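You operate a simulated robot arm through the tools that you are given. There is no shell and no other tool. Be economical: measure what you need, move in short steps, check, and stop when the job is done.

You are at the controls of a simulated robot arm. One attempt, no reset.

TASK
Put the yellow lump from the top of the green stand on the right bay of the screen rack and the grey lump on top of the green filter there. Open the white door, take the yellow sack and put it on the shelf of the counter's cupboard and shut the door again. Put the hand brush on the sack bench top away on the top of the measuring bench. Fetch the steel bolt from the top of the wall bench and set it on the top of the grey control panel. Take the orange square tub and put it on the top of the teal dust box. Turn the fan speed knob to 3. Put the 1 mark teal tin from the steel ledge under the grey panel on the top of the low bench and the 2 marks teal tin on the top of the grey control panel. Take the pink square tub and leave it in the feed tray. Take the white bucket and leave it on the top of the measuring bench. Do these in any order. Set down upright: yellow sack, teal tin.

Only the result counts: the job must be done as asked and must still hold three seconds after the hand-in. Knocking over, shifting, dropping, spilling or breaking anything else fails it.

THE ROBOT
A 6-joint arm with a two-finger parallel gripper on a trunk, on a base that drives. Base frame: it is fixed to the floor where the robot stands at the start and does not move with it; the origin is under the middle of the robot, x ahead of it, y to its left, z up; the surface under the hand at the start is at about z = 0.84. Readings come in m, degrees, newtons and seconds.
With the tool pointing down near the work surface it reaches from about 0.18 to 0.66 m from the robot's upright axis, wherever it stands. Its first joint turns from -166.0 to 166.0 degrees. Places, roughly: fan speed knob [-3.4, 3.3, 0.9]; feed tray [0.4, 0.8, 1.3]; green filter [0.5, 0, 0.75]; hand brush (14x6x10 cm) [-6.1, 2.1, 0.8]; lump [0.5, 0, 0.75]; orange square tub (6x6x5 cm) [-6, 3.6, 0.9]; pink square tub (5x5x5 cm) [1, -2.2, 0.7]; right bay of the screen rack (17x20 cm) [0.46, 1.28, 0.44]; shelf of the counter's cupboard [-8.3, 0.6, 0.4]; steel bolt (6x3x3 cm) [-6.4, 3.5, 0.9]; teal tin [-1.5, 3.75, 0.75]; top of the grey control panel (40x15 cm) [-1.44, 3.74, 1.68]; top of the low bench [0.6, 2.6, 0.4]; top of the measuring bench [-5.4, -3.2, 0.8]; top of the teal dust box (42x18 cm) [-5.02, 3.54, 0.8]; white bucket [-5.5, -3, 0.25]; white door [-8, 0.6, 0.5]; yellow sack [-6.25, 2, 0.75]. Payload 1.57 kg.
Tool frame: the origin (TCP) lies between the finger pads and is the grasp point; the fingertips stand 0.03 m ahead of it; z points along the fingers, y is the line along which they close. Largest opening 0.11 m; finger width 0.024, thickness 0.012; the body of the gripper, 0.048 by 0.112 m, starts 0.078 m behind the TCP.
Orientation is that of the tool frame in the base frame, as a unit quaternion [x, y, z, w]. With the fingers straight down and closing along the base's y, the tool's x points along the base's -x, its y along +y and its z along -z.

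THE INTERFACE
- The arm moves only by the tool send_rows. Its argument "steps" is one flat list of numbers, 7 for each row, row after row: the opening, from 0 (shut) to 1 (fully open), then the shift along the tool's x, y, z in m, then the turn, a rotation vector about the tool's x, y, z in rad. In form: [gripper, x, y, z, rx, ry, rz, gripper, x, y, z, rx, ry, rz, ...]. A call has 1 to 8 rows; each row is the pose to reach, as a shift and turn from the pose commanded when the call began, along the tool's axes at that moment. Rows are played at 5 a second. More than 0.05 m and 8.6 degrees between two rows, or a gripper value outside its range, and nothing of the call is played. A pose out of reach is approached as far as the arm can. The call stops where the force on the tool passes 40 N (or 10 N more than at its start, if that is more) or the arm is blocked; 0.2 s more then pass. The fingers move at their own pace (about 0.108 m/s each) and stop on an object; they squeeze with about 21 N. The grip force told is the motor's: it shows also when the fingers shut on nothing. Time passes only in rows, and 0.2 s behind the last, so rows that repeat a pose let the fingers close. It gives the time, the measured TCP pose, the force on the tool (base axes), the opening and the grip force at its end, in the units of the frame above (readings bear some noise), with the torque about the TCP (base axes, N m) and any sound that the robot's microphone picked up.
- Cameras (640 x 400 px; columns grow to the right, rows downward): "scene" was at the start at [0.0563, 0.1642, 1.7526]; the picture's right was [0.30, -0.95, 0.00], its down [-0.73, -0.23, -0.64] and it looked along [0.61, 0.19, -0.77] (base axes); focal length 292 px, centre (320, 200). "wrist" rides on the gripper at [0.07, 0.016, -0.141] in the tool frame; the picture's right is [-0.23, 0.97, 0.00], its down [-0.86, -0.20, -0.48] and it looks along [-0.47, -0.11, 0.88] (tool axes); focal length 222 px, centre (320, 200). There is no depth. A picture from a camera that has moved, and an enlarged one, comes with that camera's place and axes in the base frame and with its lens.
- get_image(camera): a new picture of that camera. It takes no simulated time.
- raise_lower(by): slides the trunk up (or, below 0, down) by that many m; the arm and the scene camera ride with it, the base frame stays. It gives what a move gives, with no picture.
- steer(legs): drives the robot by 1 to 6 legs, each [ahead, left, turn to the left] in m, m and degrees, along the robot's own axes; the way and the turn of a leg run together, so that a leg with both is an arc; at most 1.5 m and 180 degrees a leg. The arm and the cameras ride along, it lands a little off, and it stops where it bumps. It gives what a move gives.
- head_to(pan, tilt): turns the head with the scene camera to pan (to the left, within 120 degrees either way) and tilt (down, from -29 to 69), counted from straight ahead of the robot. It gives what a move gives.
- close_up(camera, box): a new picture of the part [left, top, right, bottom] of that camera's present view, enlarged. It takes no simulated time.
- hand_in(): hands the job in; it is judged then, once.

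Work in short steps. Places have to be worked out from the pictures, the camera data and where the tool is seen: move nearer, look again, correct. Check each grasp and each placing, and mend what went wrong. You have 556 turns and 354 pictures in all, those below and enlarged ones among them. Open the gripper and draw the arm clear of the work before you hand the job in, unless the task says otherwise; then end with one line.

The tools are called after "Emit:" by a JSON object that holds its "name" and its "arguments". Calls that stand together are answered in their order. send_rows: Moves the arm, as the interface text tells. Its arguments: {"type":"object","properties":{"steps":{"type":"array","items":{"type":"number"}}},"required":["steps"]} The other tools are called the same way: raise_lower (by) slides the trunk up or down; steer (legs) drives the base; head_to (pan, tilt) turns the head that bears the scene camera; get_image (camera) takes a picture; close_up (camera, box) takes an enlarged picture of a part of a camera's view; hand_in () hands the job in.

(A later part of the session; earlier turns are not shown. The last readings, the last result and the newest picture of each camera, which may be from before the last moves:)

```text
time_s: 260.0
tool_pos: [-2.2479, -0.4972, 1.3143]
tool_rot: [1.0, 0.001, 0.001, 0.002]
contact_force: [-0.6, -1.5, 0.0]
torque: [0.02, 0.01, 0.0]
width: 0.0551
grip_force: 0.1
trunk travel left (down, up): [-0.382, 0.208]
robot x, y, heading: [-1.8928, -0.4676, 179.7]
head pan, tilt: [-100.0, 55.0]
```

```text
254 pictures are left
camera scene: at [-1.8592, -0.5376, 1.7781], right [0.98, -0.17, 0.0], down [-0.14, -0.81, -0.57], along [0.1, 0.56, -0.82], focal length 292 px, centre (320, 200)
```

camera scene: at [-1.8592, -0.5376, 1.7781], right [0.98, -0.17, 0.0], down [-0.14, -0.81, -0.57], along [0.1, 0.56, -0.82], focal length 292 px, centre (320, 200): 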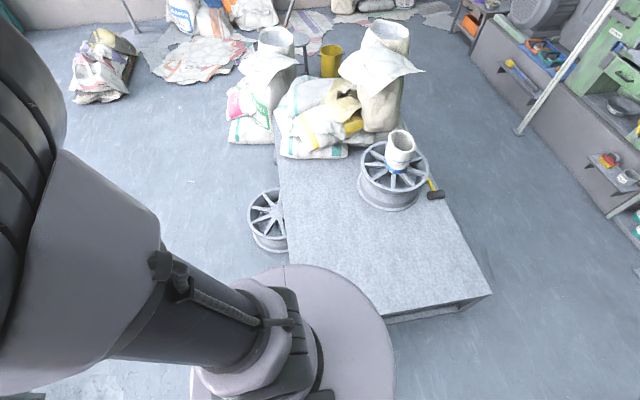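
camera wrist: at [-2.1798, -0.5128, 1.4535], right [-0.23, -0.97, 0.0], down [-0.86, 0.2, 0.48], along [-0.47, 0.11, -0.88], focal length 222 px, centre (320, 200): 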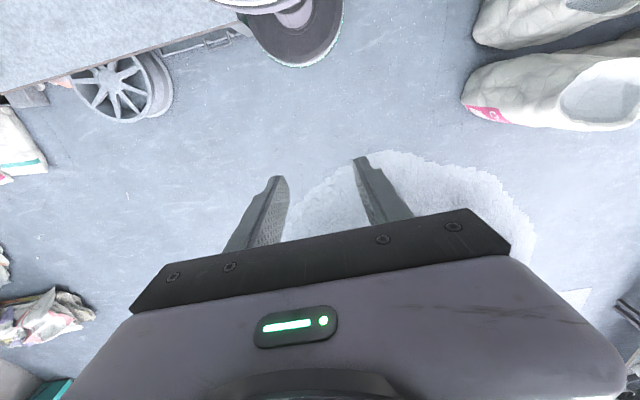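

The table's SW corner (-1.93,-0.05) stopped the base; the mound edge is at about (-2.74,-0.46). Thread between them along x≈-2.2…-2.5.

Emit:
{"name": "steer", "arguments": {"legs": [[0, 0.12, 0], [0.31, 0, 0], [0.3, -0.57, 0], [0.1, -0.6, 0], [0.35, -0.8, 0], [0, 0, -90]]}}

Emit:
{"name": "head_to", "arguments": {"pan": 15, "tilt": 30}}

Emit:
{"name": "get_image", "arguments": {"camera": "scene"}}

```text
time_s: 277.2
tool_pos: [-2.9696, 1.7288, 1.3131]
tool_rot: [-0.705, 0.709, 0.002, -0.001]
contact_force: [0.3, -0.3, 0.2]
torque: [0.01, -0.01, 0.0]
width: 0.0552
grip_force: 0.1
trunk travel left (down, up): [-0.382, 0.208]
robot x, y, heading: [-2.9453, 1.372, 89.4]
head pan, tilt: [-100.0, 55.0]
```

```text
time_s: 279.1
tool_pos: [-2.9682, 1.7285, 1.3134]
tool_rot: [-0.705, 0.709, 0.001, -0.003]
contact_force: [0.1, -0.7, 0.5]
torque: [-0.02, -0.02, 0.0]
width: 0.0549
grip_force: 0.0
trunk travel left (down, up): [-0.382, 0.208]
robot x, y, heading: [-2.9454, 1.3767, 89.3]
head pan, tilt: [15.0, 30.0]
```

```text
253 pictures are left
camera scene: at [-3.104, 1.4445, 1.8141], right [0.97, 0.25, 0.0], down [0.12, -0.48, -0.87], along [-0.22, 0.84, -0.5], focal length 292 px, centre (320, 200)
```

scene: 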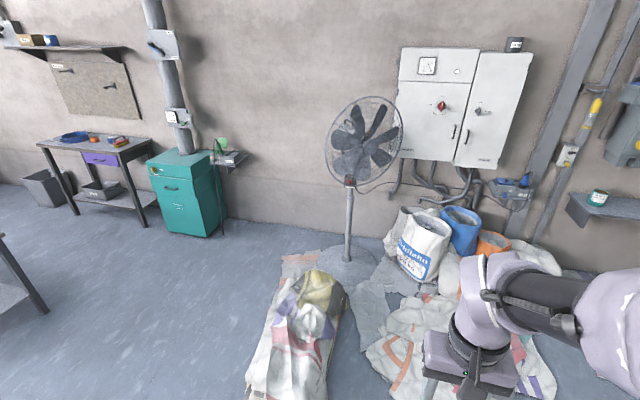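

The fan and its knob are visible; zoom on the knob.

Emit:
{"name": "close_up", "arguments": {"camera": "scene", "box": [318, 150, 382, 214]}}

Emit:
{"name": "close_up", "arguments": {"camera": "scene", "box": [230, 250, 470, 400]}}

```text
6.25 times, centred on (350, 182) of scene
camera zoom: at [-3.104, 1.4445, 1.8141], right [0.97, 0.25, 0.0], down [0.12, -0.48, -0.87], along [-0.22, 0.84, -0.5], focal length 1828 px, centre (132, 312)
```

zoom: 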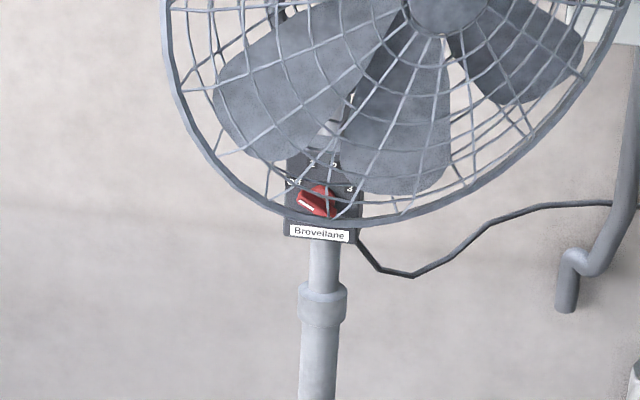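

```text
2.67 times, centred on (350, 325) of scene
camera zoom: at [-3.104, 1.4445, 1.8141], right [0.97, 0.25, 0.0], down [0.12, -0.48, -0.87], along [-0.22, 0.84, -0.5], focal length 780 px, centre (240, -133)
```

zoom: 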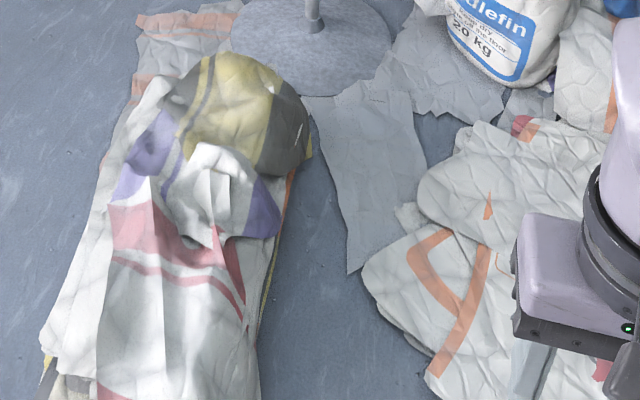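

The heap and sack pile leave no room in front of the knob, so I'll come from the left of the heap: drive to (-4.1,3.0) with heading 0.

Emit:
{"name": "steer", "arguments": {"legs": [[0.27, 1.15, 0], [0.6, 0, 0], [0, 0, -89.5], [0, 0.7, 0]]}}

Emit:
{"name": "head_to", "arguments": {"pan": 20, "tilt": 30}}

Emit:
{"name": "get_image", "arguments": {"camera": "scene"}}

```text
time_s: 295.4
tool_pos: [-3.77, 3.0065, 1.3133]
tool_rot: [-0.017, 1.0, 0.001, 0.0]
contact_force: [0.6, 0.5, 0.9]
torque: [0.01, 0.02, 0.01]
width: 0.0549
grip_force: 0.0
trunk travel left (down, up): [-0.382, 0.208]
robot x, y, heading: [-4.1237, 2.9676, 2.0]
head pan, tilt: [15.0, 30.0]
```

```text
time_s: 296.1
tool_pos: [-3.77, 3.0057, 1.3135]
tool_rot: [-0.017, 1.0, 0.002, 0.0]
contact_force: [0.0, 0.2, 0.6]
torque: [0.01, 0.0, 0.02]
width: 0.055
grip_force: 0.1
trunk travel left (down, up): [-0.382, 0.208]
robot x, y, heading: [-4.1217, 2.9631, 1.9]
head pan, tilt: [20.0, 30.0]
```

```text
250 pictures are left
camera scene: at [-4.0594, 3.1391, 1.8141], right [0.37, -0.93, 0.0], down [-0.46, -0.19, -0.87], along [0.8, 0.32, -0.5], focal length 292 px, centre (320, 200)
```

scene: 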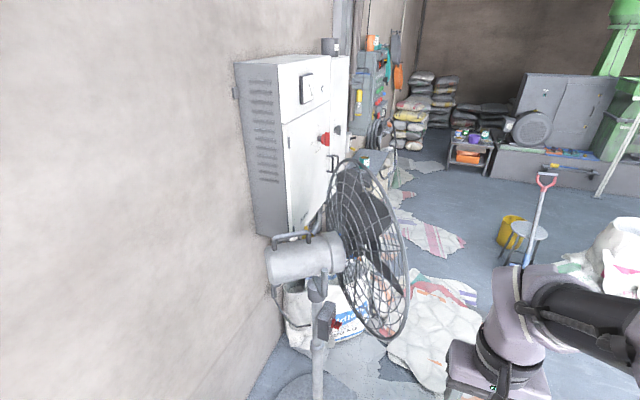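

The knob sits behind the fan cage. Get a close view of the knob and cage from the side.

Emit:
{"name": "raise_lower", "arguments": {"by": -0.35}}

Emit:
{"name": "head_to", "arguments": {"pan": 16, "tilt": 32}}

Emit:
{"name": "get_image", "arguments": {"camera": "scene"}}

```text
time_s: 299.5
tool_pos: [-3.7697, 3.005, 0.964]
tool_rot: [-0.018, 1.0, 0.002, 0.0]
contact_force: [0.4, -0.3, -0.1]
torque: [0.0, 0.01, 0.0]
width: 0.055
grip_force: 0.1
trunk travel left (down, up): [-0.032, 0.558]
robot x, y, heading: [-4.1233, 2.964, 1.8]
head pan, tilt: [20.0, 30.0]
```

```text
time_s: 300.1
tool_pos: [-3.7692, 3.0048, 0.9635]
tool_rot: [-0.018, 1.0, 0.002, 0.0]
contact_force: [0.3, -0.4, 0.2]
torque: [0.01, 0.02, 0.02]
width: 0.0548
grip_force: 0.0
trunk travel left (down, up): [-0.032, 0.558]
robot x, y, heading: [-4.1213, 2.9626, 1.9]
head pan, tilt: [16.0, 32.0]
```

```text
249 pictures are left
camera scene: at [-4.0581, 3.133, 1.461], right [0.31, -0.95, 0.0], down [-0.5, -0.16, -0.85], along [0.81, 0.26, -0.53], focal length 292 px, centre (320, 200)
```

scene: 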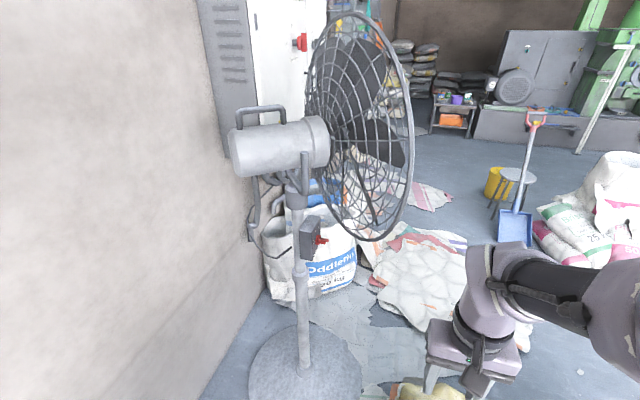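

Emit:
{"name": "close_up", "arguments": {"camera": "scene", "box": [280, 170, 400, 290]}}

```text
3.33 times, centred on (340, 230) of scene
camera zoom: at [-4.0581, 3.133, 1.461], right [0.31, -0.95, 0.0], down [-0.5, -0.16, -0.85], along [0.81, 0.26, -0.53], focal length 975 px, centre (253, 100)
```

zoom: 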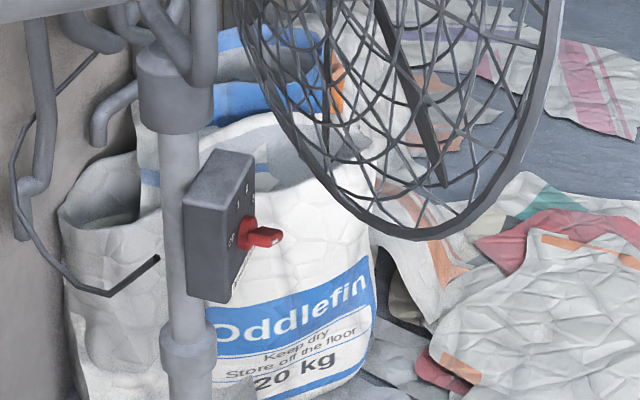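

The box hangs below/behind the cage, with the red bar knob sticking out toward −y. I sidestep south to view the dial face from the front.

Emit:
{"name": "steer", "arguments": {"legs": [[0, -0.9, -2]]}}

Emit:
{"name": "head_to", "arguments": {"pan": 58, "tilt": 22}}

Emit:
{"name": "get_image", "arguments": {"camera": "scene"}}

```text
time_s: 304.9
tool_pos: [-3.7465, 2.0909, 0.9637]
tool_rot: [-0.01, 1.0, 0.002, -0.001]
contact_force: [0.3, -0.6, -0.5]
torque: [0.0, 0.03, -0.01]
width: 0.0548
grip_force: 0.0
trunk travel left (down, up): [-0.032, 0.558]
robot x, y, heading: [-4.1012, 2.0569, 0.7]
head pan, tilt: [16.0, 32.0]
```

```text
time_s: 306.0
tool_pos: [-3.748, 2.0913, 0.9644]
tool_rot: [-0.009, 1.0, 0.002, 0.0]
contact_force: [0.8, 0.1, 0.5]
torque: [-0.02, -0.02, -0.02]
width: 0.055
grip_force: 0.0
trunk travel left (down, up): [-0.032, 0.558]
robot x, y, heading: [-4.1002, 2.0564, 0.7]
head pan, tilt: [58.0, 22.0]
```

```text
247 pictures are left
camera scene: at [-4.0717, 2.2779, 1.4769], right [0.86, -0.52, 0.0], down [-0.19, -0.32, -0.93], along [0.48, 0.79, -0.37], focal length 292 px, centre (320, 200)
```

scene: 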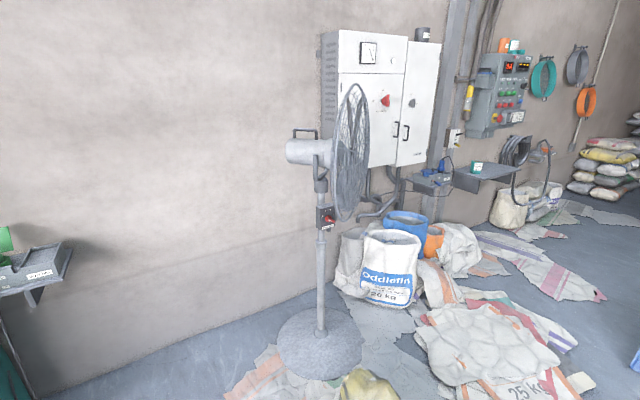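

Emit:
{"name": "close_up", "arguments": {"camera": "scene", "box": [304, 196, 352, 244]}}

```text
8.33 times, centred on (328, 220) of scene
camera zoom: at [-4.0717, 2.2779, 1.4769], right [0.86, -0.52, 0.0], down [-0.19, -0.32, -0.93], along [0.48, 0.79, -0.37], focal length 2437 px, centre (253, 33)
```

zoom: 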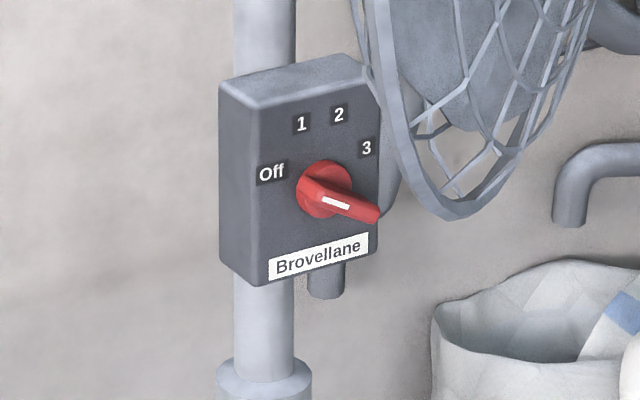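

The dial reads Off; positions Off 155°, 1, 2, 3 ≈30° clockwise over the top. Knob centre ≈(-3.356,3.372,0.851), the cage bottom is 5 cm above. I'll push the bar from the left with closed fingers pointing +x; first pitch the tool horizontal here in the open.

Emit:
{"name": "send_rows", "arguments": {"steps": [0, -0.0227, 0, 0.005, 0, -0.1428, 0, 0, -0.0454, 0, 0.01, 0, -0.2856, 0, 0, -0.068, 0, 0.015, 0, -0.4284, 0, 0, -0.091, 0, 0.02, 0, -0.571, 0, 0, -0.114, 0, 0.025, 0, -0.714, 0, 0, -0.136, 0, 0.03, 0, -0.857, 0, 0, -0.159, 0, 0.035, 0, -1.0, 0, 0, -0.182, 0, 0.04, 0, -1.142, 0]}}

Emit:
{"name": "send_rows", "arguments": {"steps": [0, 0, 0, 0.0227, 0, -0.1428, 0, 0, 0, 0, 0.045, 0, -0.2856, 0, 0, 0, 0, 0.068, 0, -0.428, 0]}}

Emit:
{"name": "get_image", "arguments": {"camera": "wrist"}}

```text
time_s: 307.8
tool_pos: [-3.5623, 2.1606, 0.9654]
tool_rot: [0.005, 0.847, -0.011, 0.531]
contact_force: [0.5, -0.7, 0.7]
torque: [-0.02, 0.02, -0.02]
width: 0.0
grip_force: 21.3
out of reach, approached as far as the arm can: row 5, 6, 7, 8
trunk travel left (down, up): [-0.032, 0.558]
robot x, y, heading: [-4.1009, 2.0588, 0.8]
head pan, tilt: [58.0, 22.0]
```

```text
time_s: 308.6
tool_pos: [-3.5059, 2.2586, 0.9881]
tool_rot: [0.021, 0.729, -0.02, 0.683]
contact_force: [0.7, -0.6, 0.3]
torque: [0.02, 0.01, 0.01]
width: 0.0
grip_force: 20.8
out of reach, approached as far as the arm can: row 1, 2, 3
trunk travel left (down, up): [-0.032, 0.558]
robot x, y, heading: [-4.101, 2.0588, 1.1]
head pan, tilt: [58.0, 22.0]
```

```text
245 pictures are left
camera wrist: at [-3.6515, 2.2848, 0.9263], right [0.07, 0.97, 0.23], down [-0.43, -0.17, 0.89], along [0.9, -0.16, 0.41], focal length 222 px, centre (320, 200)
```

wrist: 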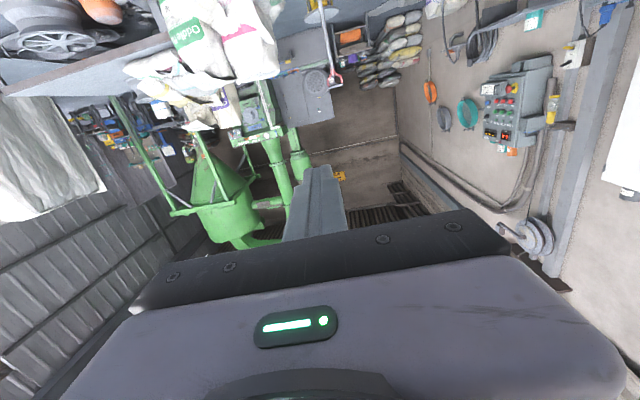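

Tool is nearly horizontal (+x). Lower it to z≈0.84 before going near the cage.

Emit:
{"name": "send_rows", "arguments": {"steps": [0, 0.045, 0, 0, 0, 0, 0, 0, 0.09, 0, 0, 0, 0, 0, 0, 0.13, 0, 0, 0, 0, 0, 0, 0.15, 0, 0, 0, 0, 0]}}

Emit:
{"name": "head_to", "arguments": {"pan": 30, "tilt": 30}}

Emit:
{"name": "get_image", "arguments": {"camera": "scene"}}

```text
time_s: 309.6
tool_pos: [-3.5195, 2.2911, 0.8464]
tool_rot: [0.03, 0.734, -0.029, 0.678]
contact_force: [-0.2, 0.0, -0.3]
torque: [0.01, 0.01, -0.02]
width: 0.0
grip_force: 20.7
out of reach, approached as far as the arm can: row 1, 2, 3, 4
trunk travel left (down, up): [-0.032, 0.558]
robot x, y, heading: [-4.1014, 2.0563, 0.7]
head pan, tilt: [58.0, 22.0]
```

```text
time_s: 310.5
tool_pos: [-3.5186, 2.2917, 0.8464]
tool_rot: [0.029, 0.734, -0.028, 0.678]
contact_force: [-0.2, 0.2, 0.3]
torque: [-0.01, -0.02, -0.02]
width: 0.0001
grip_force: 21.2
trunk travel left (down, up): [-0.032, 0.558]
robot x, y, heading: [-4.1001, 2.057, 0.9]
head pan, tilt: [30.0, 30.0]
```

```text
244 pictures are left
camera scene: at [-4.0421, 2.245, 1.4642], right [0.51, -0.86, 0.0], down [-0.43, -0.26, -0.87], along [0.74, 0.45, -0.5], focal length 292 px, centre (320, 200)
```

scene: 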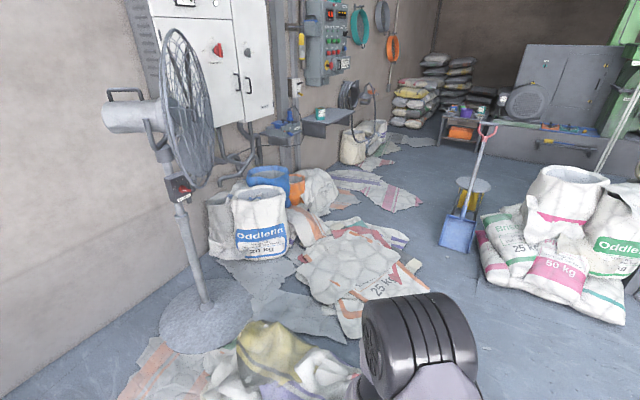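

Drive left to bring the fingertips beside the knob box (still ~5 cm short in x).

Emit:
{"name": "steer", "arguments": {"legs": [[0, 0.7, 0], [0.04, 0.34, 0]]}}

Emit:
{"name": "get_image", "arguments": {"camera": "scene"}}

Emit:
{"name": "get_image", "arguments": {"camera": "wrist"}}

```text
time_s: 316.2
tool_pos: [-3.4773, 3.3208, 0.8472]
tool_rot: [0.038, 0.734, -0.037, 0.677]
contact_force: [0.4, 0.2, 0.9]
torque: [0.0, 0.01, -0.02]
width: 0.0001
grip_force: 21.2
trunk travel left (down, up): [-0.032, 0.558]
robot x, y, heading: [-4.0637, 3.104, -0.3]
head pan, tilt: [30.0, 30.0]
```

```text
243 pictures are left
camera scene: at [-4.003, 3.2869, 1.4641], right [0.49, -0.87, 0.0], down [-0.43, -0.25, -0.87], along [0.75, 0.43, -0.5], focal length 292 px, centre (320, 200)
```

scene: 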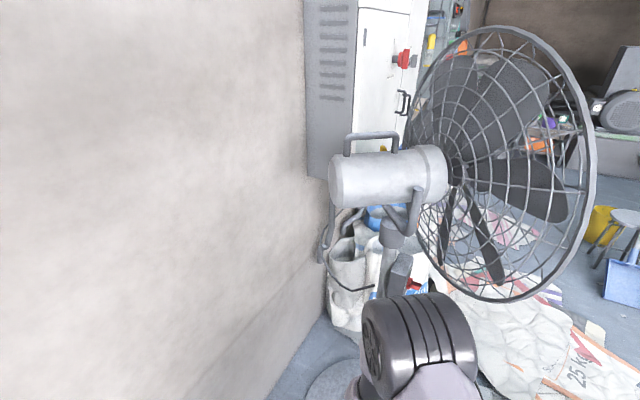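

```text
242 pictures are left
camera wrist: at [-3.6236, 3.3534, 0.7865], right [0.12, 0.97, 0.22], down [-0.43, -0.15, 0.89], along [0.9, -0.2, 0.39], focal length 222 px, centre (320, 200)
```

wrist: 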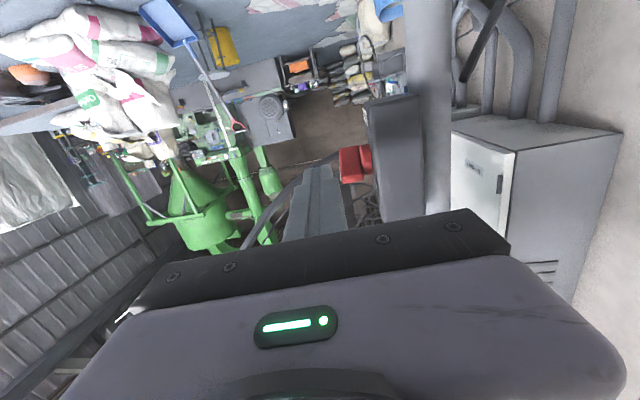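

The wrist view shows the red knob right of the fingertips: centre ≈(-3.356,3.364,0.857), bar y 3.335–3.362. Shift +y 27 mm, slightly down, and advance partway.

Emit:
{"name": "send_rows", "arguments": {"steps": [0, 0.0151, 0.0269, -0.0017, 0, 0, 0, 0, 0.013, 0.0295, 0.023, 0, 0, 0, 0, 0.0111, 0.0322, 0.0479, 0, 0, 0]}}

Emit:
{"name": "close_up", "arguments": {"camera": "wrist", "box": [240, 90, 440, 215]}}

```text
time_s: 317.0
tool_pos: [-3.4286, 3.3487, 0.8304]
tool_rot: [0.038, 0.734, -0.037, 0.677]
contact_force: [0.2, -1.4, 0.1]
torque: [-0.01, 0.01, -0.01]
width: 0.0
grip_force: 20.9
trunk travel left (down, up): [-0.032, 0.558]
robot x, y, heading: [-4.0659, 3.101, -0.6]
head pan, tilt: [30.0, 30.0]
```

```text
3.20 times, centred on (340, 152) of wrist
camera zoom: at [-3.5744, 3.3798, 0.7709], right [0.12, 0.97, 0.22], down [-0.43, -0.15, 0.89], along [0.9, -0.2, 0.39], focal length 711 px, centre (256, 352)
```

zoom: 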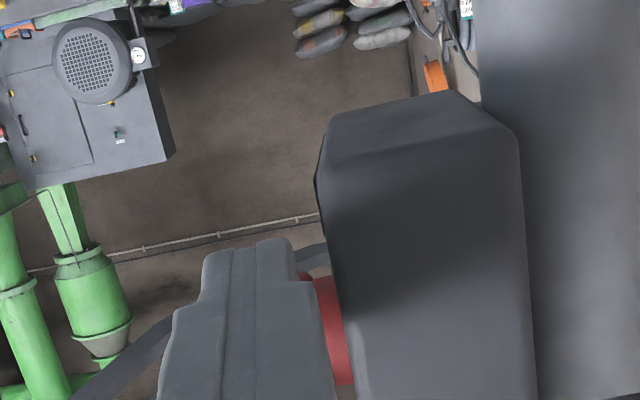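

Fingertips sit under and left of the bar. Advance 26 mm and lift along the arc.

Emit:
{"name": "send_rows", "arguments": {"steps": [0, -0.0021, 0.0028, 0.0258, 0, 0, 0, 0, -0.02, 0.0027, 0.0243, 0, 0, 0, 0, -0.0303, 0.0031, 0.0275, 0, 0, 0, 0, -0.0346, 0.0035, 0.0311, 0, 0, 0, 0, -0.0364, 0.0039, 0.035, 0, 0, 0]}}

Emit:
{"name": "close_up", "arguments": {"camera": "wrist", "box": [240, 90, 440, 215]}}

```text
time_s: 317.6
tool_pos: [-3.4061, 3.3475, 0.8348]
tool_rot: [0.032, 0.741, -0.041, 0.669]
contact_force: [-4.4, 2.4, -13.3]
torque: [-0.09, 0.43, 0.14]
width: 0.0
grip_force: 21.1
trunk travel left (down, up): [-0.032, 0.558]
robot x, y, heading: [-4.0654, 3.1028, -0.8]
head pan, tilt: [30.0, 30.0]
stopped in row 2: the force on the tool passed its limit at 51 N (the readings are from after the stop); the commanded pose is now the measured one
```

```text
3.20 times, centred on (340, 152) of wrist
camera zoom: at [-3.553, 3.3787, 0.7774], right [0.12, 0.97, 0.21], down [-0.41, -0.14, 0.9], along [0.91, -0.2, 0.38], focal length 711 px, centre (256, 352)
```

zoom: 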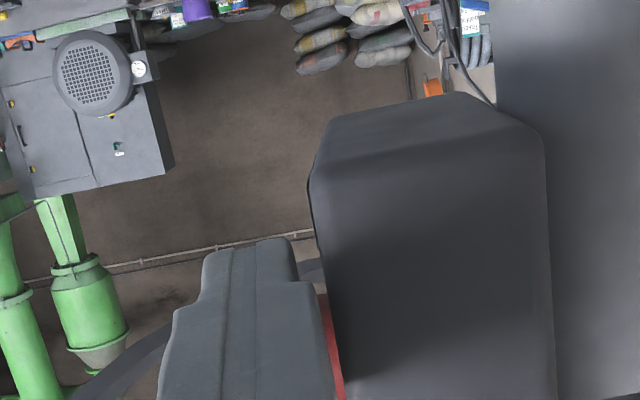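

Force built up. Check the knob from the scene camera.

Emit:
{"name": "close_up", "arguments": {"camera": "scene", "box": [360, 240, 460, 320]}}

Emit:
{"name": "head_to", "arguments": {"pan": 20, "tilt": 40}}

Emit:
{"name": "get_image", "arguments": {"camera": "scene"}}

```text
5.00 times, centred on (410, 280) of scene
camera zoom: at [-4.0025, 3.2878, 1.4639], right [0.49, -0.87, 0.0], down [-0.44, -0.25, -0.87], along [0.75, 0.43, -0.5], focal length 1462 px, centre (-130, -200)
```

zoom: 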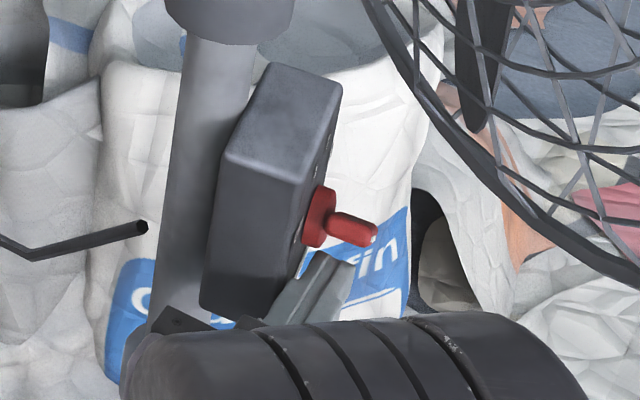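

```text
time_s: 318.4
tool_pos: [-3.4046, 3.3469, 0.8333]
tool_rot: [0.033, 0.741, -0.042, 0.669]
contact_force: [-1.3, 3.4, -27.0]
torque: [-0.21, 0.82, 0.13]
width: 0.0001
grip_force: 21.2
trunk travel left (down, up): [-0.032, 0.558]
robot x, y, heading: [-4.0651, 3.1016, -0.2]
head pan, tilt: [20.0, 40.0]
```

```text
238 pictures are left
camera scene: at [-3.999, 3.2722, 1.4484], right [0.34, -0.94, 0.0], down [-0.61, -0.22, -0.76], along [0.72, 0.26, -0.64], focal length 292 px, centre (320, 200)
```

scene: 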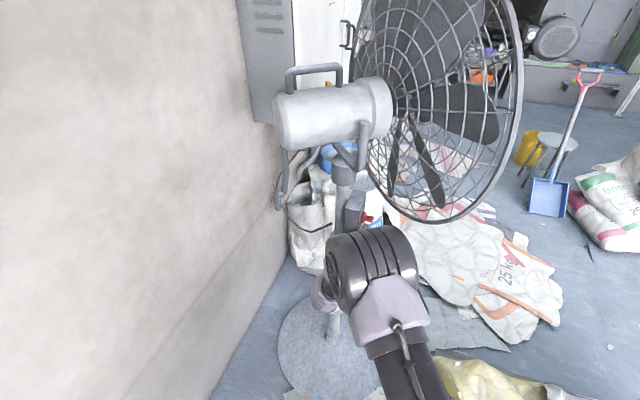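

Contact was near the disc (y≈3.355), not the bar. Back down, shift 10 mm outward (-y) and lift slowly.

Emit:
{"name": "send_rows", "arguments": {"steps": [0, 0.0119, 0.0002, 0.0012, 0, 0, 0, 0, 0.012, -0.0097, 0.0023, 0, 0, 0, 0, 0.0001, -0.0099, 0.0011, 0, 0, 0, 0, -0.004, -0.01, 0.0007, 0, 0, 0, 0, -0.007, -0.01, 0.0004, 0, 0, 0, 0, -0.0099, -0.0101, 0.0001, 0, 0, 0, 0, -0.0125, -0.0101, 0.001, 0, 0, 0]}}

Emit:
{"name": "close_up", "arguments": {"camera": "scene", "box": [320, 170, 420, 250]}}

```text
time_s: 320.0
tool_pos: [-3.407, 3.3378, 0.8449]
tool_rot: [0.031, 0.743, -0.043, 0.667]
contact_force: [-1.8, 0.3, -7.5]
torque: [0.06, 0.23, 0.07]
width: 0.0
grip_force: 21.3
trunk travel left (down, up): [-0.032, 0.558]
robot x, y, heading: [-4.0672, 3.0971, -0.1]
head pan, tilt: [20.0, 40.0]
stopped in row 7: the force on the tool passed its limit at 42 N (the readings are from after the stop); the commanded pose is now the measured one
```

```text
5.00 times, centred on (370, 210) of scene
camera zoom: at [-4.0015, 3.2709, 1.4489], right [0.34, -0.94, 0.0], down [-0.61, -0.22, -0.77], along [0.72, 0.26, -0.64], focal length 1462 px, centre (70, 150)
```

zoom: 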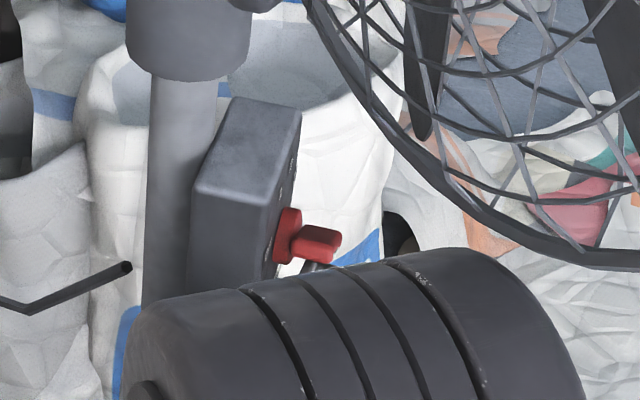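

The bar has begun to turn (its end face changed). Continue the arc slowly: up and slightly +x.

Emit:
{"name": "send_rows", "arguments": {"steps": [0, -0.003, 0, 0, 0, 0, 0, 0, -0.006, 0, 0.0005, 0, 0, 0, 0, -0.009, 0, 0.002, 0, 0, 0, 0, -0.012, 0.0005, 0.004, 0, 0, 0, 0, -0.014, 0.001, 0.006, 0, 0, 0, 0, -0.016, 0.001, 0.009, 0, 0, 0]}}

Emit:
{"name": "close_up", "arguments": {"camera": "scene", "box": [320, 170, 420, 250]}}

Emit:
{"name": "close_up", "arguments": {"camera": "wrist", "box": [240, 90, 440, 215]}}

```text
time_s: 320.6
tool_pos: [-3.407, 3.3367, 0.8467]
tool_rot: [0.028, 0.747, -0.044, 0.663]
contact_force: [-2.4, -1.4, -5.3]
torque: [0.04, 0.21, 0.07]
width: 0.0001
grip_force: 21.0
trunk travel left (down, up): [-0.032, 0.558]
robot x, y, heading: [-4.0642, 3.102, -0.5]
head pan, tilt: [20.0, 40.0]
stopped in row 3: the force on the tool passed its limit at 43 N (the readings are from after the stop); the commanded pose is now the measured one
```

```text
5.00 times, centred on (370, 210) of scene
camera zoom: at [-4.0019, 3.2708, 1.449], right [0.34, -0.94, 0.0], down [-0.61, -0.22, -0.77], along [0.72, 0.26, -0.64], focal length 1462 px, centre (70, 150)
```

zoom: 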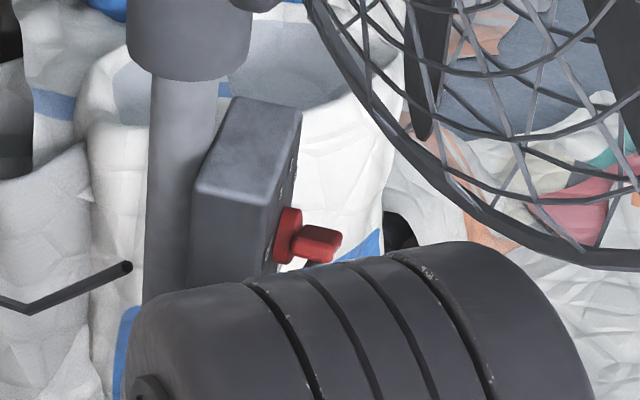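

```text
3.20 times, centred on (340, 152) of wrist
camera zoom: at [-3.5556, 3.3666, 0.7912], right [0.12, 0.97, 0.2], down [-0.39, -0.14, 0.91], along [0.91, -0.19, 0.36], focal length 711 px, centre (256, 352)
```

zoom: 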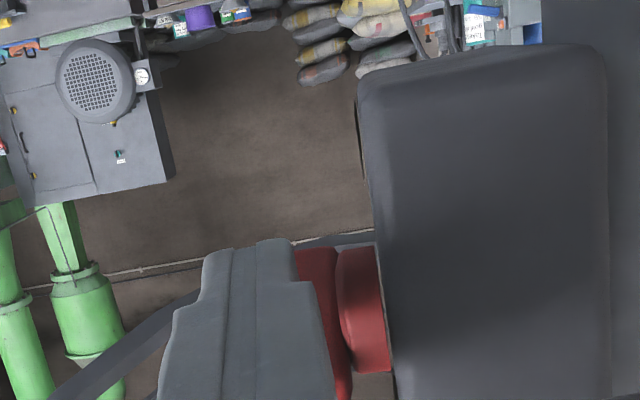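

It seems to have turned ~35°; now the push must go more toward +x. Continue in small steps in that direction.

Emit:
{"name": "send_rows", "arguments": {"steps": [0, -0.0023, 0.0002, 0.0027, 0, 0, 0, 0, -0.0047, 0.0005, 0.0055, 0, 0, 0, 0, -0.0065, 0.0007, 0.0082, 0, 0, 0, 0, -0.0079, 0.001, 0.0111, 0, 0, 0, 0, -0.0088, 0.0013, 0.014, 0, 0, 0, 0, -0.0096, 0.0016, 0.0169, 0, 0, 0]}}

Emit:
{"name": "close_up", "arguments": {"camera": "scene", "box": [320, 170, 420, 250]}}

Emit:
{"name": "close_up", "arguments": {"camera": "wrist", "box": [240, 90, 440, 215]}}

```text
time_s: 321.2
tool_pos: [-3.4061, 3.3358, 0.8457]
tool_rot: [0.027, 0.749, -0.045, 0.661]
contact_force: [-1.3, 0.0, -1.4]
torque: [-0.01, 0.07, 0.04]
width: 0.0
grip_force: 21.0
trunk travel left (down, up): [-0.032, 0.558]
robot x, y, heading: [-4.0693, 3.1028, -0.4]
head pan, tilt: [20.0, 40.0]
stopped in row 2: the force on the tool passed its limit at 47 N (the readings are from after the stop); the commanded pose is now the measured one
```

```text
5.00 times, centred on (370, 210) of scene
camera zoom: at [-4.003, 3.2706, 1.449], right [0.34, -0.94, 0.0], down [-0.61, -0.22, -0.77], along [0.72, 0.26, -0.64], focal length 1462 px, centre (70, 150)
```

zoom: 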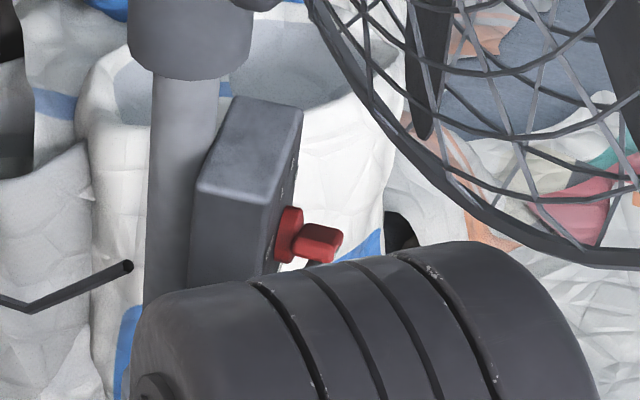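

```text
3.20 times, centred on (340, 152) of wrist
camera zoom: at [-3.5547, 3.366, 0.7914], right [0.13, 0.97, 0.19], down [-0.39, -0.13, 0.91], along [0.91, -0.19, 0.36], focal length 711 px, centre (256, 352)
```

zoom: 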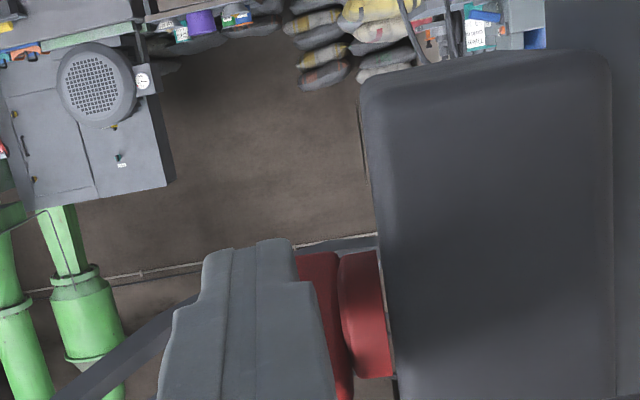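

Stiff here; I retract the fingers and step south to read the dial.

Emit:
{"name": "send_rows", "arguments": {"steps": [0, 0.005, -0.002, -0.005, 0, 0, 0, 0, 0.01, -0.005, -0.045, 0, 0, 0, 0, 0.015, -0.008, -0.09, 0, 0, 0]}}

Emit:
{"name": "steer", "arguments": {"legs": [[0, -0.6, 0]]}}

Emit:
{"name": "head_to", "arguments": {"pan": 42, "tilt": 30}}

Emit:
{"name": "get_image", "arguments": {"camera": "scene"}}

```text
time_s: 322.0
tool_pos: [-3.4987, 3.3371, 0.8399]
tool_rot: [0.028, 0.748, -0.045, 0.661]
contact_force: [0.1, 0.3, -0.4]
torque: [-0.02, -0.04, -0.02]
width: 0.0
grip_force: 21.7
trunk travel left (down, up): [-0.032, 0.558]
robot x, y, heading: [-4.0696, 3.1003, -0.4]
head pan, tilt: [20.0, 40.0]
```

```text
time_s: 325.4
tool_pos: [-3.5018, 2.7369, 0.8395]
tool_rot: [0.026, 0.748, -0.044, 0.661]
contact_force: [0.0, -0.3, 0.4]
torque: [-0.03, -0.01, 0.0]
width: 0.0001
grip_force: 21.0
trunk travel left (down, up): [-0.032, 0.558]
robot x, y, heading: [-4.0717, 2.5014, -0.1]
head pan, tilt: [20.0, 40.0]
```

```text
time_s: 326.2
tool_pos: [-3.5024, 2.7372, 0.8402]
tool_rot: [0.027, 0.749, -0.045, 0.661]
contact_force: [-0.1, 0.0, -0.4]
torque: [0.01, -0.02, 0.0]
width: 0.0
grip_force: 21.1
trunk travel left (down, up): [-0.032, 0.558]
robot x, y, heading: [-4.0689, 2.5015, -0.3]
head pan, tilt: [42.0, 30.0]
```

```text
232 pictures are left
camera scene: at [-4.0191, 2.7019, 1.4641], right [0.66, -0.75, 0.0], down [-0.37, -0.33, -0.87], along [0.65, 0.58, -0.5], focal length 292 px, centre (320, 200)
```

scene: 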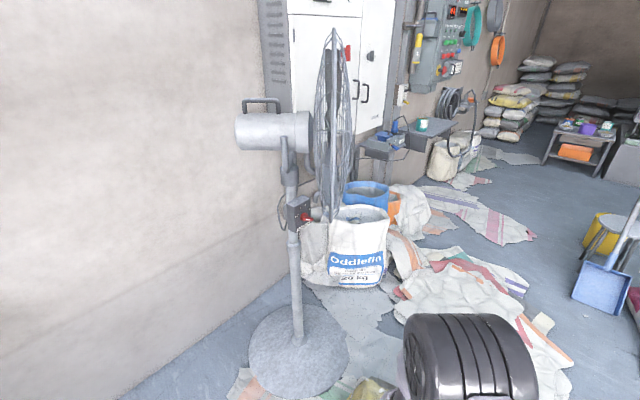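

Emit:
{"name": "close_up", "arguments": {"camera": "scene", "box": [280, 190, 330, 240]}}

```text
8.00 times, centred on (305, 215) of scene
camera zoom: at [-4.0191, 2.7019, 1.4641], right [0.66, -0.75, 0.0], down [-0.37, -0.33, -0.87], along [0.65, 0.58, -0.5], focal length 2339 px, centre (440, 80)
```

zoom: 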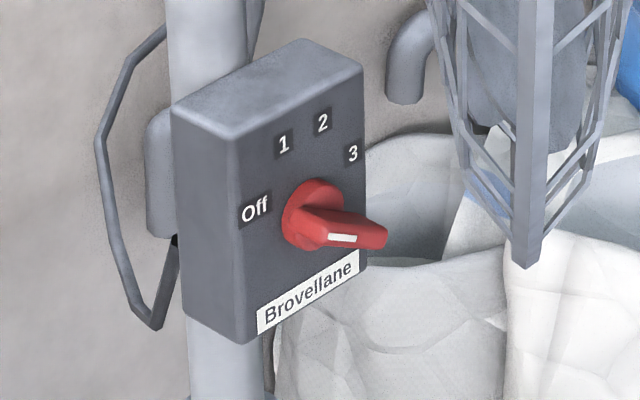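

Dial is still at Off: my contact was on the bar's end face. Return and place the fingertips ~10 mm further in, under the bar, before lifting.

Emit:
{"name": "steer", "arguments": {"legs": [[0, 0.6, 0]]}}

Emit:
{"name": "get_image", "arguments": {"camera": "wrist"}}

```text
time_s: 329.6
tool_pos: [-3.5037, 3.3433, 0.8401]
tool_rot: [0.023, 0.748, -0.042, 0.662]
contact_force: [0.3, -0.1, 0.1]
torque: [0.03, 0.03, -0.01]
width: 0.0001
grip_force: 21.6
trunk travel left (down, up): [-0.032, 0.558]
robot x, y, heading: [-4.0691, 3.0994, 0.1]
head pan, tilt: [42.0, 30.0]
```

```text
230 pictures are left
camera wrist: at [-3.6521, 3.3712, 0.7862], right [0.12, 0.97, 0.19], down [-0.38, -0.14, 0.91], along [0.92, -0.18, 0.36], focal length 222 px, centre (320, 200)
```

wrist: 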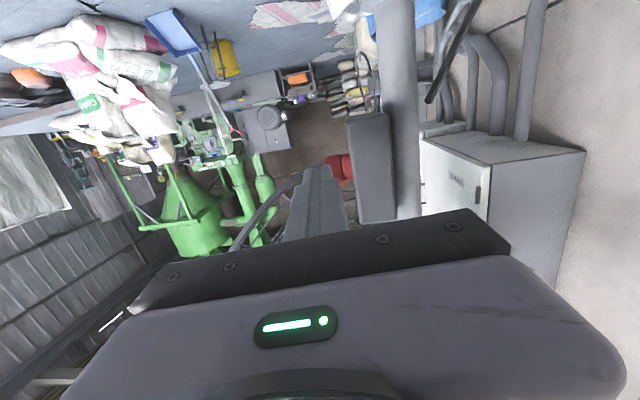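

Emit:
{"name": "close_up", "arguments": {"camera": "wrist", "box": [290, 130, 400, 200]}}

```text
5.71 times, centred on (345, 165) of wrist
camera zoom: at [-3.6521, 3.3712, 0.7862], right [0.12, 0.97, 0.19], down [-0.38, -0.14, 0.91], along [0.92, -0.18, 0.36], focal length 1269 px, centre (177, 400)
```

zoom: 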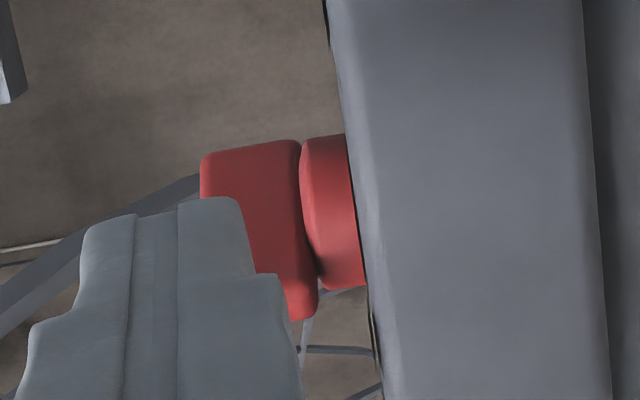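

The wrist zoom corrects the knob centre: z≈0.860, bar y 3.329–3.353, and contact history puts its x at ≈-3.372. So the finger corner should start at x≈-3.386, 12 mm out from the axis. Advance there and lift along the arc.

Emit:
{"name": "send_rows", "arguments": {"steps": [0, -0.005, 0.004, 0.0428, 0, 0, 0, 0, -0.0101, 0.0085, 0.0857, 0, 0, 0, 0, -0.016, 0.0083, 0.0848, 0, 0, 0, 0, -0.02, 0.0081, 0.0841, 0, 0, 0]}}

Emit:
{"name": "close_up", "arguments": {"camera": "wrist", "box": [260, 120, 400, 210]}}

```text
time_s: 330.6
tool_pos: [-3.4196, 3.3434, 0.8478]
tool_rot: [0.023, 0.748, -0.042, 0.662]
contact_force: [-0.5, 0.3, 0.8]
torque: [0.01, 0.03, -0.01]
width: 0.0
grip_force: 21.0
trunk travel left (down, up): [-0.032, 0.558]
robot x, y, heading: [-4.0702, 3.0953, 0.3]
head pan, tilt: [42.0, 30.0]
```

```text
4.44 times, centred on (330, 165) of wrist
camera zoom: at [-3.5676, 3.3723, 0.795], right [0.12, 0.97, 0.19], down [-0.38, -0.14, 0.91], along [0.92, -0.18, 0.36], focal length 987 px, centre (276, 356)
```

zoom: 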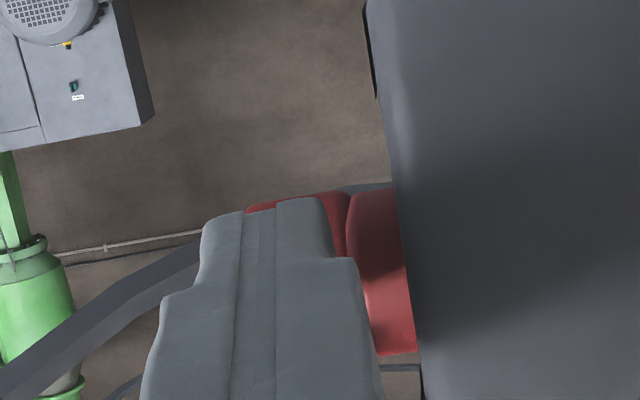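

No contact yet; go on lifting along the arc in small steps.

Emit:
{"name": "send_rows", "arguments": {"steps": [0, -0.0041, 0.0001, 0.0018, 0, 0, 0, 0, -0.0072, 0, 0.002, 0, 0, 0, 0, -0.0102, 0, 0.0024, 0, 0, 0, 0, -0.0125, 0.0001, 0.0036, 0, 0, 0, 0, -0.0145, 0.0002, 0.0049, 0, 0, 0, 0, -0.0165, 0.0003, 0.0067, 0, 0, 0, 0, -0.018, 0.0004, 0.0085, 0, 0, 0, 0, -0.0196, 0.0007, 0.0119, 0, 0, 0]}}

Emit:
{"name": "close_up", "arguments": {"camera": "wrist", "box": [260, 120, 400, 210]}}

```text
time_s: 332.5
tool_pos: [-3.4066, 3.3439, 0.8665]
tool_rot: [0.021, 0.75, -0.042, 0.66]
contact_force: [-17.1, -1.6, 6.7]
torque: [0.08, -0.08, 0.04]
width: 0.0
grip_force: 21.3
trunk travel left (down, up): [-0.032, 0.558]
robot x, y, heading: [-4.0695, 3.1018, 0.6]
head pan, tilt: [42.0, 30.0]
stopped in row 8: the force on the tool passed its limit at 44 N (the readings are from after the stop); the commanded pose is now the measured one
```

```text
4.44 times, centred on (330, 165) of wrist
camera zoom: at [-3.5558, 3.3717, 0.8129], right [0.12, 0.97, 0.19], down [-0.38, -0.13, 0.92], along [0.92, -0.18, 0.36], focal length 987 px, centre (276, 356)
```

zoom: 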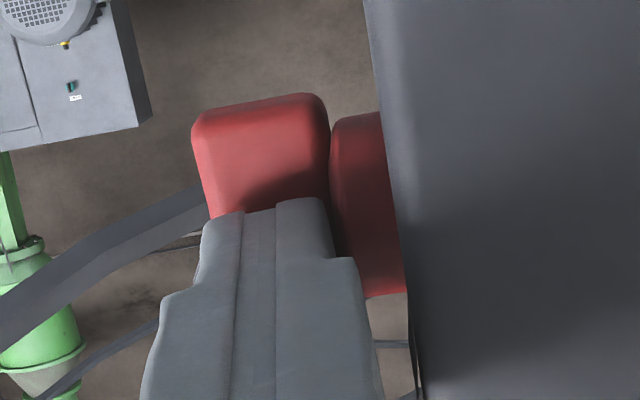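

The bar now shows its broad side: it stands about vertical. Retract, rise 19 mm and push its upper end toward +x.

Emit:
{"name": "send_rows", "arguments": {"steps": [0, 0.0026, -0.0017, -0.0198, 0, 0, 0, 0, -0.0163, -0.0024, -0.0222, 0, 0, 0, 0, -0.0188, -0.0007, -0.0024, 0, 0, 0]}}

Emit:
{"name": "close_up", "arguments": {"camera": "wrist", "box": [260, 120, 400, 210]}}

```text
time_s: 333.3
tool_pos: [-3.4049, 3.3434, 0.8836]
tool_rot: [0.021, 0.75, -0.043, 0.659]
contact_force: [-0.1, 0.5, -0.1]
torque: [0.0, 0.02, 0.01]
width: 0.0002
grip_force: 21.1
trunk travel left (down, up): [-0.032, 0.558]
robot x, y, heading: [-4.0681, 3.0977, 0.4]
head pan, tilt: [42.0, 30.0]
```

```text
4.44 times, centred on (330, 165) of wrist
camera zoom: at [-3.5543, 3.3721, 0.8311], right [0.12, 0.97, 0.19], down [-0.38, -0.13, 0.92], along [0.92, -0.18, 0.35], focal length 987 px, centre (276, 356)
```

zoom: 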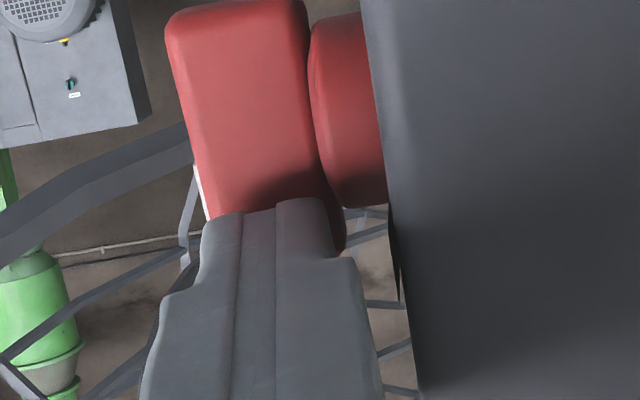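

White mark at the upper end: pointer is up. Push it on toward +x.

Emit:
{"name": "send_rows", "arguments": {"steps": [0, -0.0005, 0.0004, 0.004, 0, 0, 0, 0, -0.001, 0.0007, 0.008, 0, 0, 0, 0, -0.0014, 0.001, 0.0115, 0, 0, 0, 0, -0.0018, 0.0013, 0.015, 0, 0, 0, 0, -0.0012, 0.0014, 0.0175, 0, 0, 0, 0, 0.0002, 0.0015, 0.0195, 0, 0, 0]}}

Emit:
{"name": "close_up", "arguments": {"camera": "wrist", "box": [260, 120, 400, 210]}}

```text
time_s: 334.8
tool_pos: [-3.3903, 3.3438, 0.8864]
tool_rot: [0.022, 0.748, -0.04, 0.662]
contact_force: [-24.7, -4.1, 15.1]
torque: [0.0, -0.01, -0.12]
width: 0.0
grip_force: 21.5
trunk travel left (down, up): [-0.032, 0.558]
robot x, y, heading: [-4.0704, 3.1032, 0.2]
head pan, tilt: [42.0, 30.0]
stopped in row 6: the force on the tool passed its limit at 41 N (the readings are from after the stop); the commanded pose is now the measured one
```

```text
4.44 times, centred on (330, 165) of wrist
camera zoom: at [-3.5383, 3.3726, 0.832], right [0.11, 0.97, 0.19], down [-0.38, -0.14, 0.91], along [0.92, -0.18, 0.36], focal length 987 px, centre (276, 356)
```

zoom: 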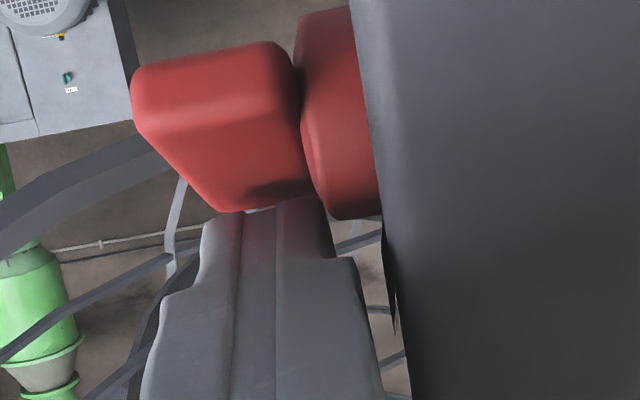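

Nearly there. Retract and step south to read the dial.

Emit:
{"name": "send_rows", "arguments": {"steps": [0, -0.001, -0.001, -0.01, 0, 0, 0, 0, 0.002, -0.005, -0.055, 0, 0, 0, 0, 0.01, -0.01, -0.1, 0, 0, 0]}}

Emit:
{"name": "steer", "arguments": {"legs": [[0, -0.6, 0]]}}

Emit:
{"name": "close_up", "arguments": {"camera": "scene", "box": [280, 190, 330, 240]}}

```text
time_s: 335.6
tool_pos: [-3.4861, 3.3432, 0.883]
tool_rot: [0.022, 0.75, -0.043, 0.66]
contact_force: [-0.3, -0.1, 0.8]
torque: [0.02, -0.03, 0.0]
width: 0.0
grip_force: 20.9
trunk travel left (down, up): [-0.032, 0.558]
robot x, y, heading: [-4.0695, 3.1007, 0.3]
head pan, tilt: [42.0, 30.0]
```

```text
time_s: 339.0
tool_pos: [-3.4819, 2.7506, 0.8826]
tool_rot: [0.02, 0.75, -0.041, 0.659]
contact_force: [-0.2, 1.0, 0.6]
torque: [0.01, 0.0, -0.01]
width: 0.0001
grip_force: 20.8
trunk travel left (down, up): [-0.032, 0.558]
robot x, y, heading: [-4.069, 2.5027, 0.9]
head pan, tilt: [42.0, 30.0]
```

```text
8.00 times, centred on (305, 215) of scene
camera zoom: at [-4.0183, 2.7056, 1.4641], right [0.68, -0.74, 0.0], down [-0.37, -0.34, -0.87], along [0.64, 0.59, -0.5], focal length 2339 px, centre (440, 80)
```

zoom: 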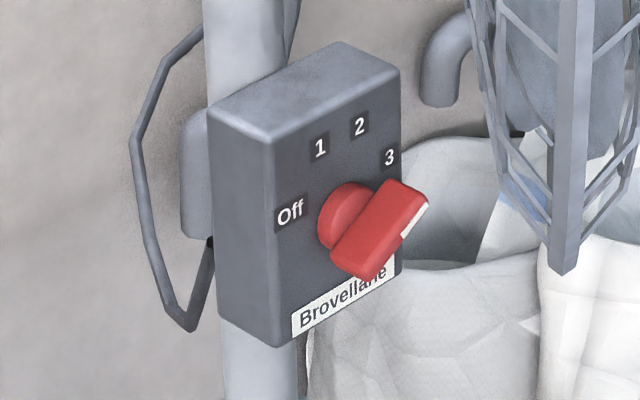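

The dial points exactly at 3. Now bring the tool back to pointing down.

Emit:
{"name": "send_rows", "arguments": {"steps": [0, -0.015, -0.0336, -0.0205, 0, 0.145, 0, 0, -0.03, -0.067, -0.041, 0, 0.29, 0, 0, -0.045, -0.101, -0.0615, 0, 0.435, 0, 0, -0.06, -0.134, -0.082, 0, 0.58, 0, 0, -0.076, -0.168, -0.1025, 0, 0.725, 0, 0, -0.091, -0.2, -0.123, 0, 0.87, 0, 0, -0.106, -0.235, -0.1435, 0, 1.015, 0, 0, -0.121, -0.269, -0.164, 0, 1.16, 0]}}

Emit:
{"name": "send_rows", "arguments": {"steps": [0.3, 0, 0, 0, 0, 0.14, 0, 0.3, 0, 0, 0, 0, 0.28, 0]}}

```text
time_s: 340.8
tool_pos: [-3.6511, 2.5, 1.0329]
tool_rot: [0.041, 0.989, -0.023, 0.141]
contact_force: [0.6, -0.3, 0.1]
torque: [0.02, -0.03, -0.02]
width: 0.0
grip_force: 21.2
trunk travel left (down, up): [-0.032, 0.558]
robot x, y, heading: [-4.0659, 2.5073, 0.5]
head pan, tilt: [42.0, 30.0]
```

```text
time_s: 341.4
tool_pos: [-3.6506, 2.5003, 1.033]
tool_rot: [0.042, 0.999, -0.016, 0.0]
contact_force: [-0.7, 0.3, -0.3]
torque: [0.01, 0.03, -0.01]
width: 0.0333
grip_force: 0.0
trunk travel left (down, up): [-0.032, 0.558]
robot x, y, heading: [-4.0688, 2.5023, 0.7]
head pan, tilt: [42.0, 30.0]
```

Straighten yaw, turn to heading 90 and drive west toward the dust box; then look.

Emit:
{"name": "send_rows", "arguments": {"steps": [0.5, 0, 0, 0, -0.032, 0, -0.084]}}

Emit:
{"name": "steer", "arguments": {"legs": [[0, 0, 89.5], [0.15, 0.95, 0]]}}

Emit:
{"name": "raise_lower", "arguments": {"by": 0.3}}

Emit:
{"name": "head_to", "arguments": {"pan": 40, "tilt": 35}}

Emit:
{"name": "get_image", "arguments": {"camera": "scene"}}

```text
time_s: 341.8
tool_pos: [-3.6508, 2.4998, 1.0328]
tool_rot: [-0.001, 1.0, -0.002, 0.001]
contact_force: [0.9, 0.4, 0.3]
torque: [0.0, -0.02, 0.0]
width: 0.0549
grip_force: 0.0
trunk travel left (down, up): [-0.032, 0.558]
robot x, y, heading: [-4.0641, 2.5073, 0.5]
head pan, tilt: [42.0, 30.0]
```

```text
time_s: 350.6
tool_pos: [-4.9948, 3.0619, 1.0332]
tool_rot: [-0.706, 0.708, -0.001, 0.002]
contact_force: [0.1, 0.4, 0.9]
torque: [0.03, -0.01, -0.02]
width: 0.0549
grip_force: 0.1
trunk travel left (down, up): [-0.032, 0.558]
robot x, y, heading: [-5.0035, 2.6469, 90.2]
head pan, tilt: [42.0, 30.0]
```

```text
time_s: 353.6
tool_pos: [-4.9937, 3.0605, 1.3326]
tool_rot: [-0.706, 0.708, 0.0, 0.001]
contact_force: [-0.5, 0.4, 0.1]
torque: [0.0, 0.0, -0.01]
width: 0.055
grip_force: 0.1
trunk travel left (down, up): [-0.332, 0.258]
robot x, y, heading: [-4.9997, 2.6478, 90.3]
head pan, tilt: [42.0, 30.0]
```

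```text
time_s: 354.2
tool_pos: [-4.9937, 3.0608, 1.3332]
tool_rot: [-0.706, 0.708, -0.001, 0.002]
contact_force: [0.0, -0.5, -0.4]
torque: [-0.03, 0.0, -0.01]
width: 0.055
grip_force: 0.1
trunk travel left (down, up): [-0.332, 0.258]
robot x, y, heading: [-4.9994, 2.6472, 90.1]
head pan, tilt: [40.0, 35.0]
```

```text
223 pictures are left
camera scene: at [-5.194, 2.6938, 1.7564], right [0.76, 0.65, 0.0], down [0.37, -0.44, -0.82], along [-0.53, 0.63, -0.57], focal length 292 px, centre (320, 200)
```

scene: 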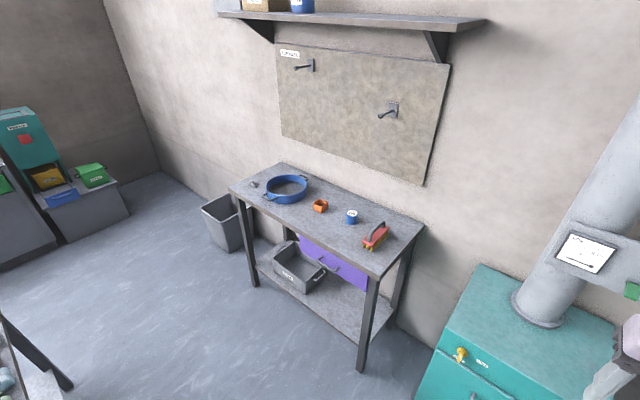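

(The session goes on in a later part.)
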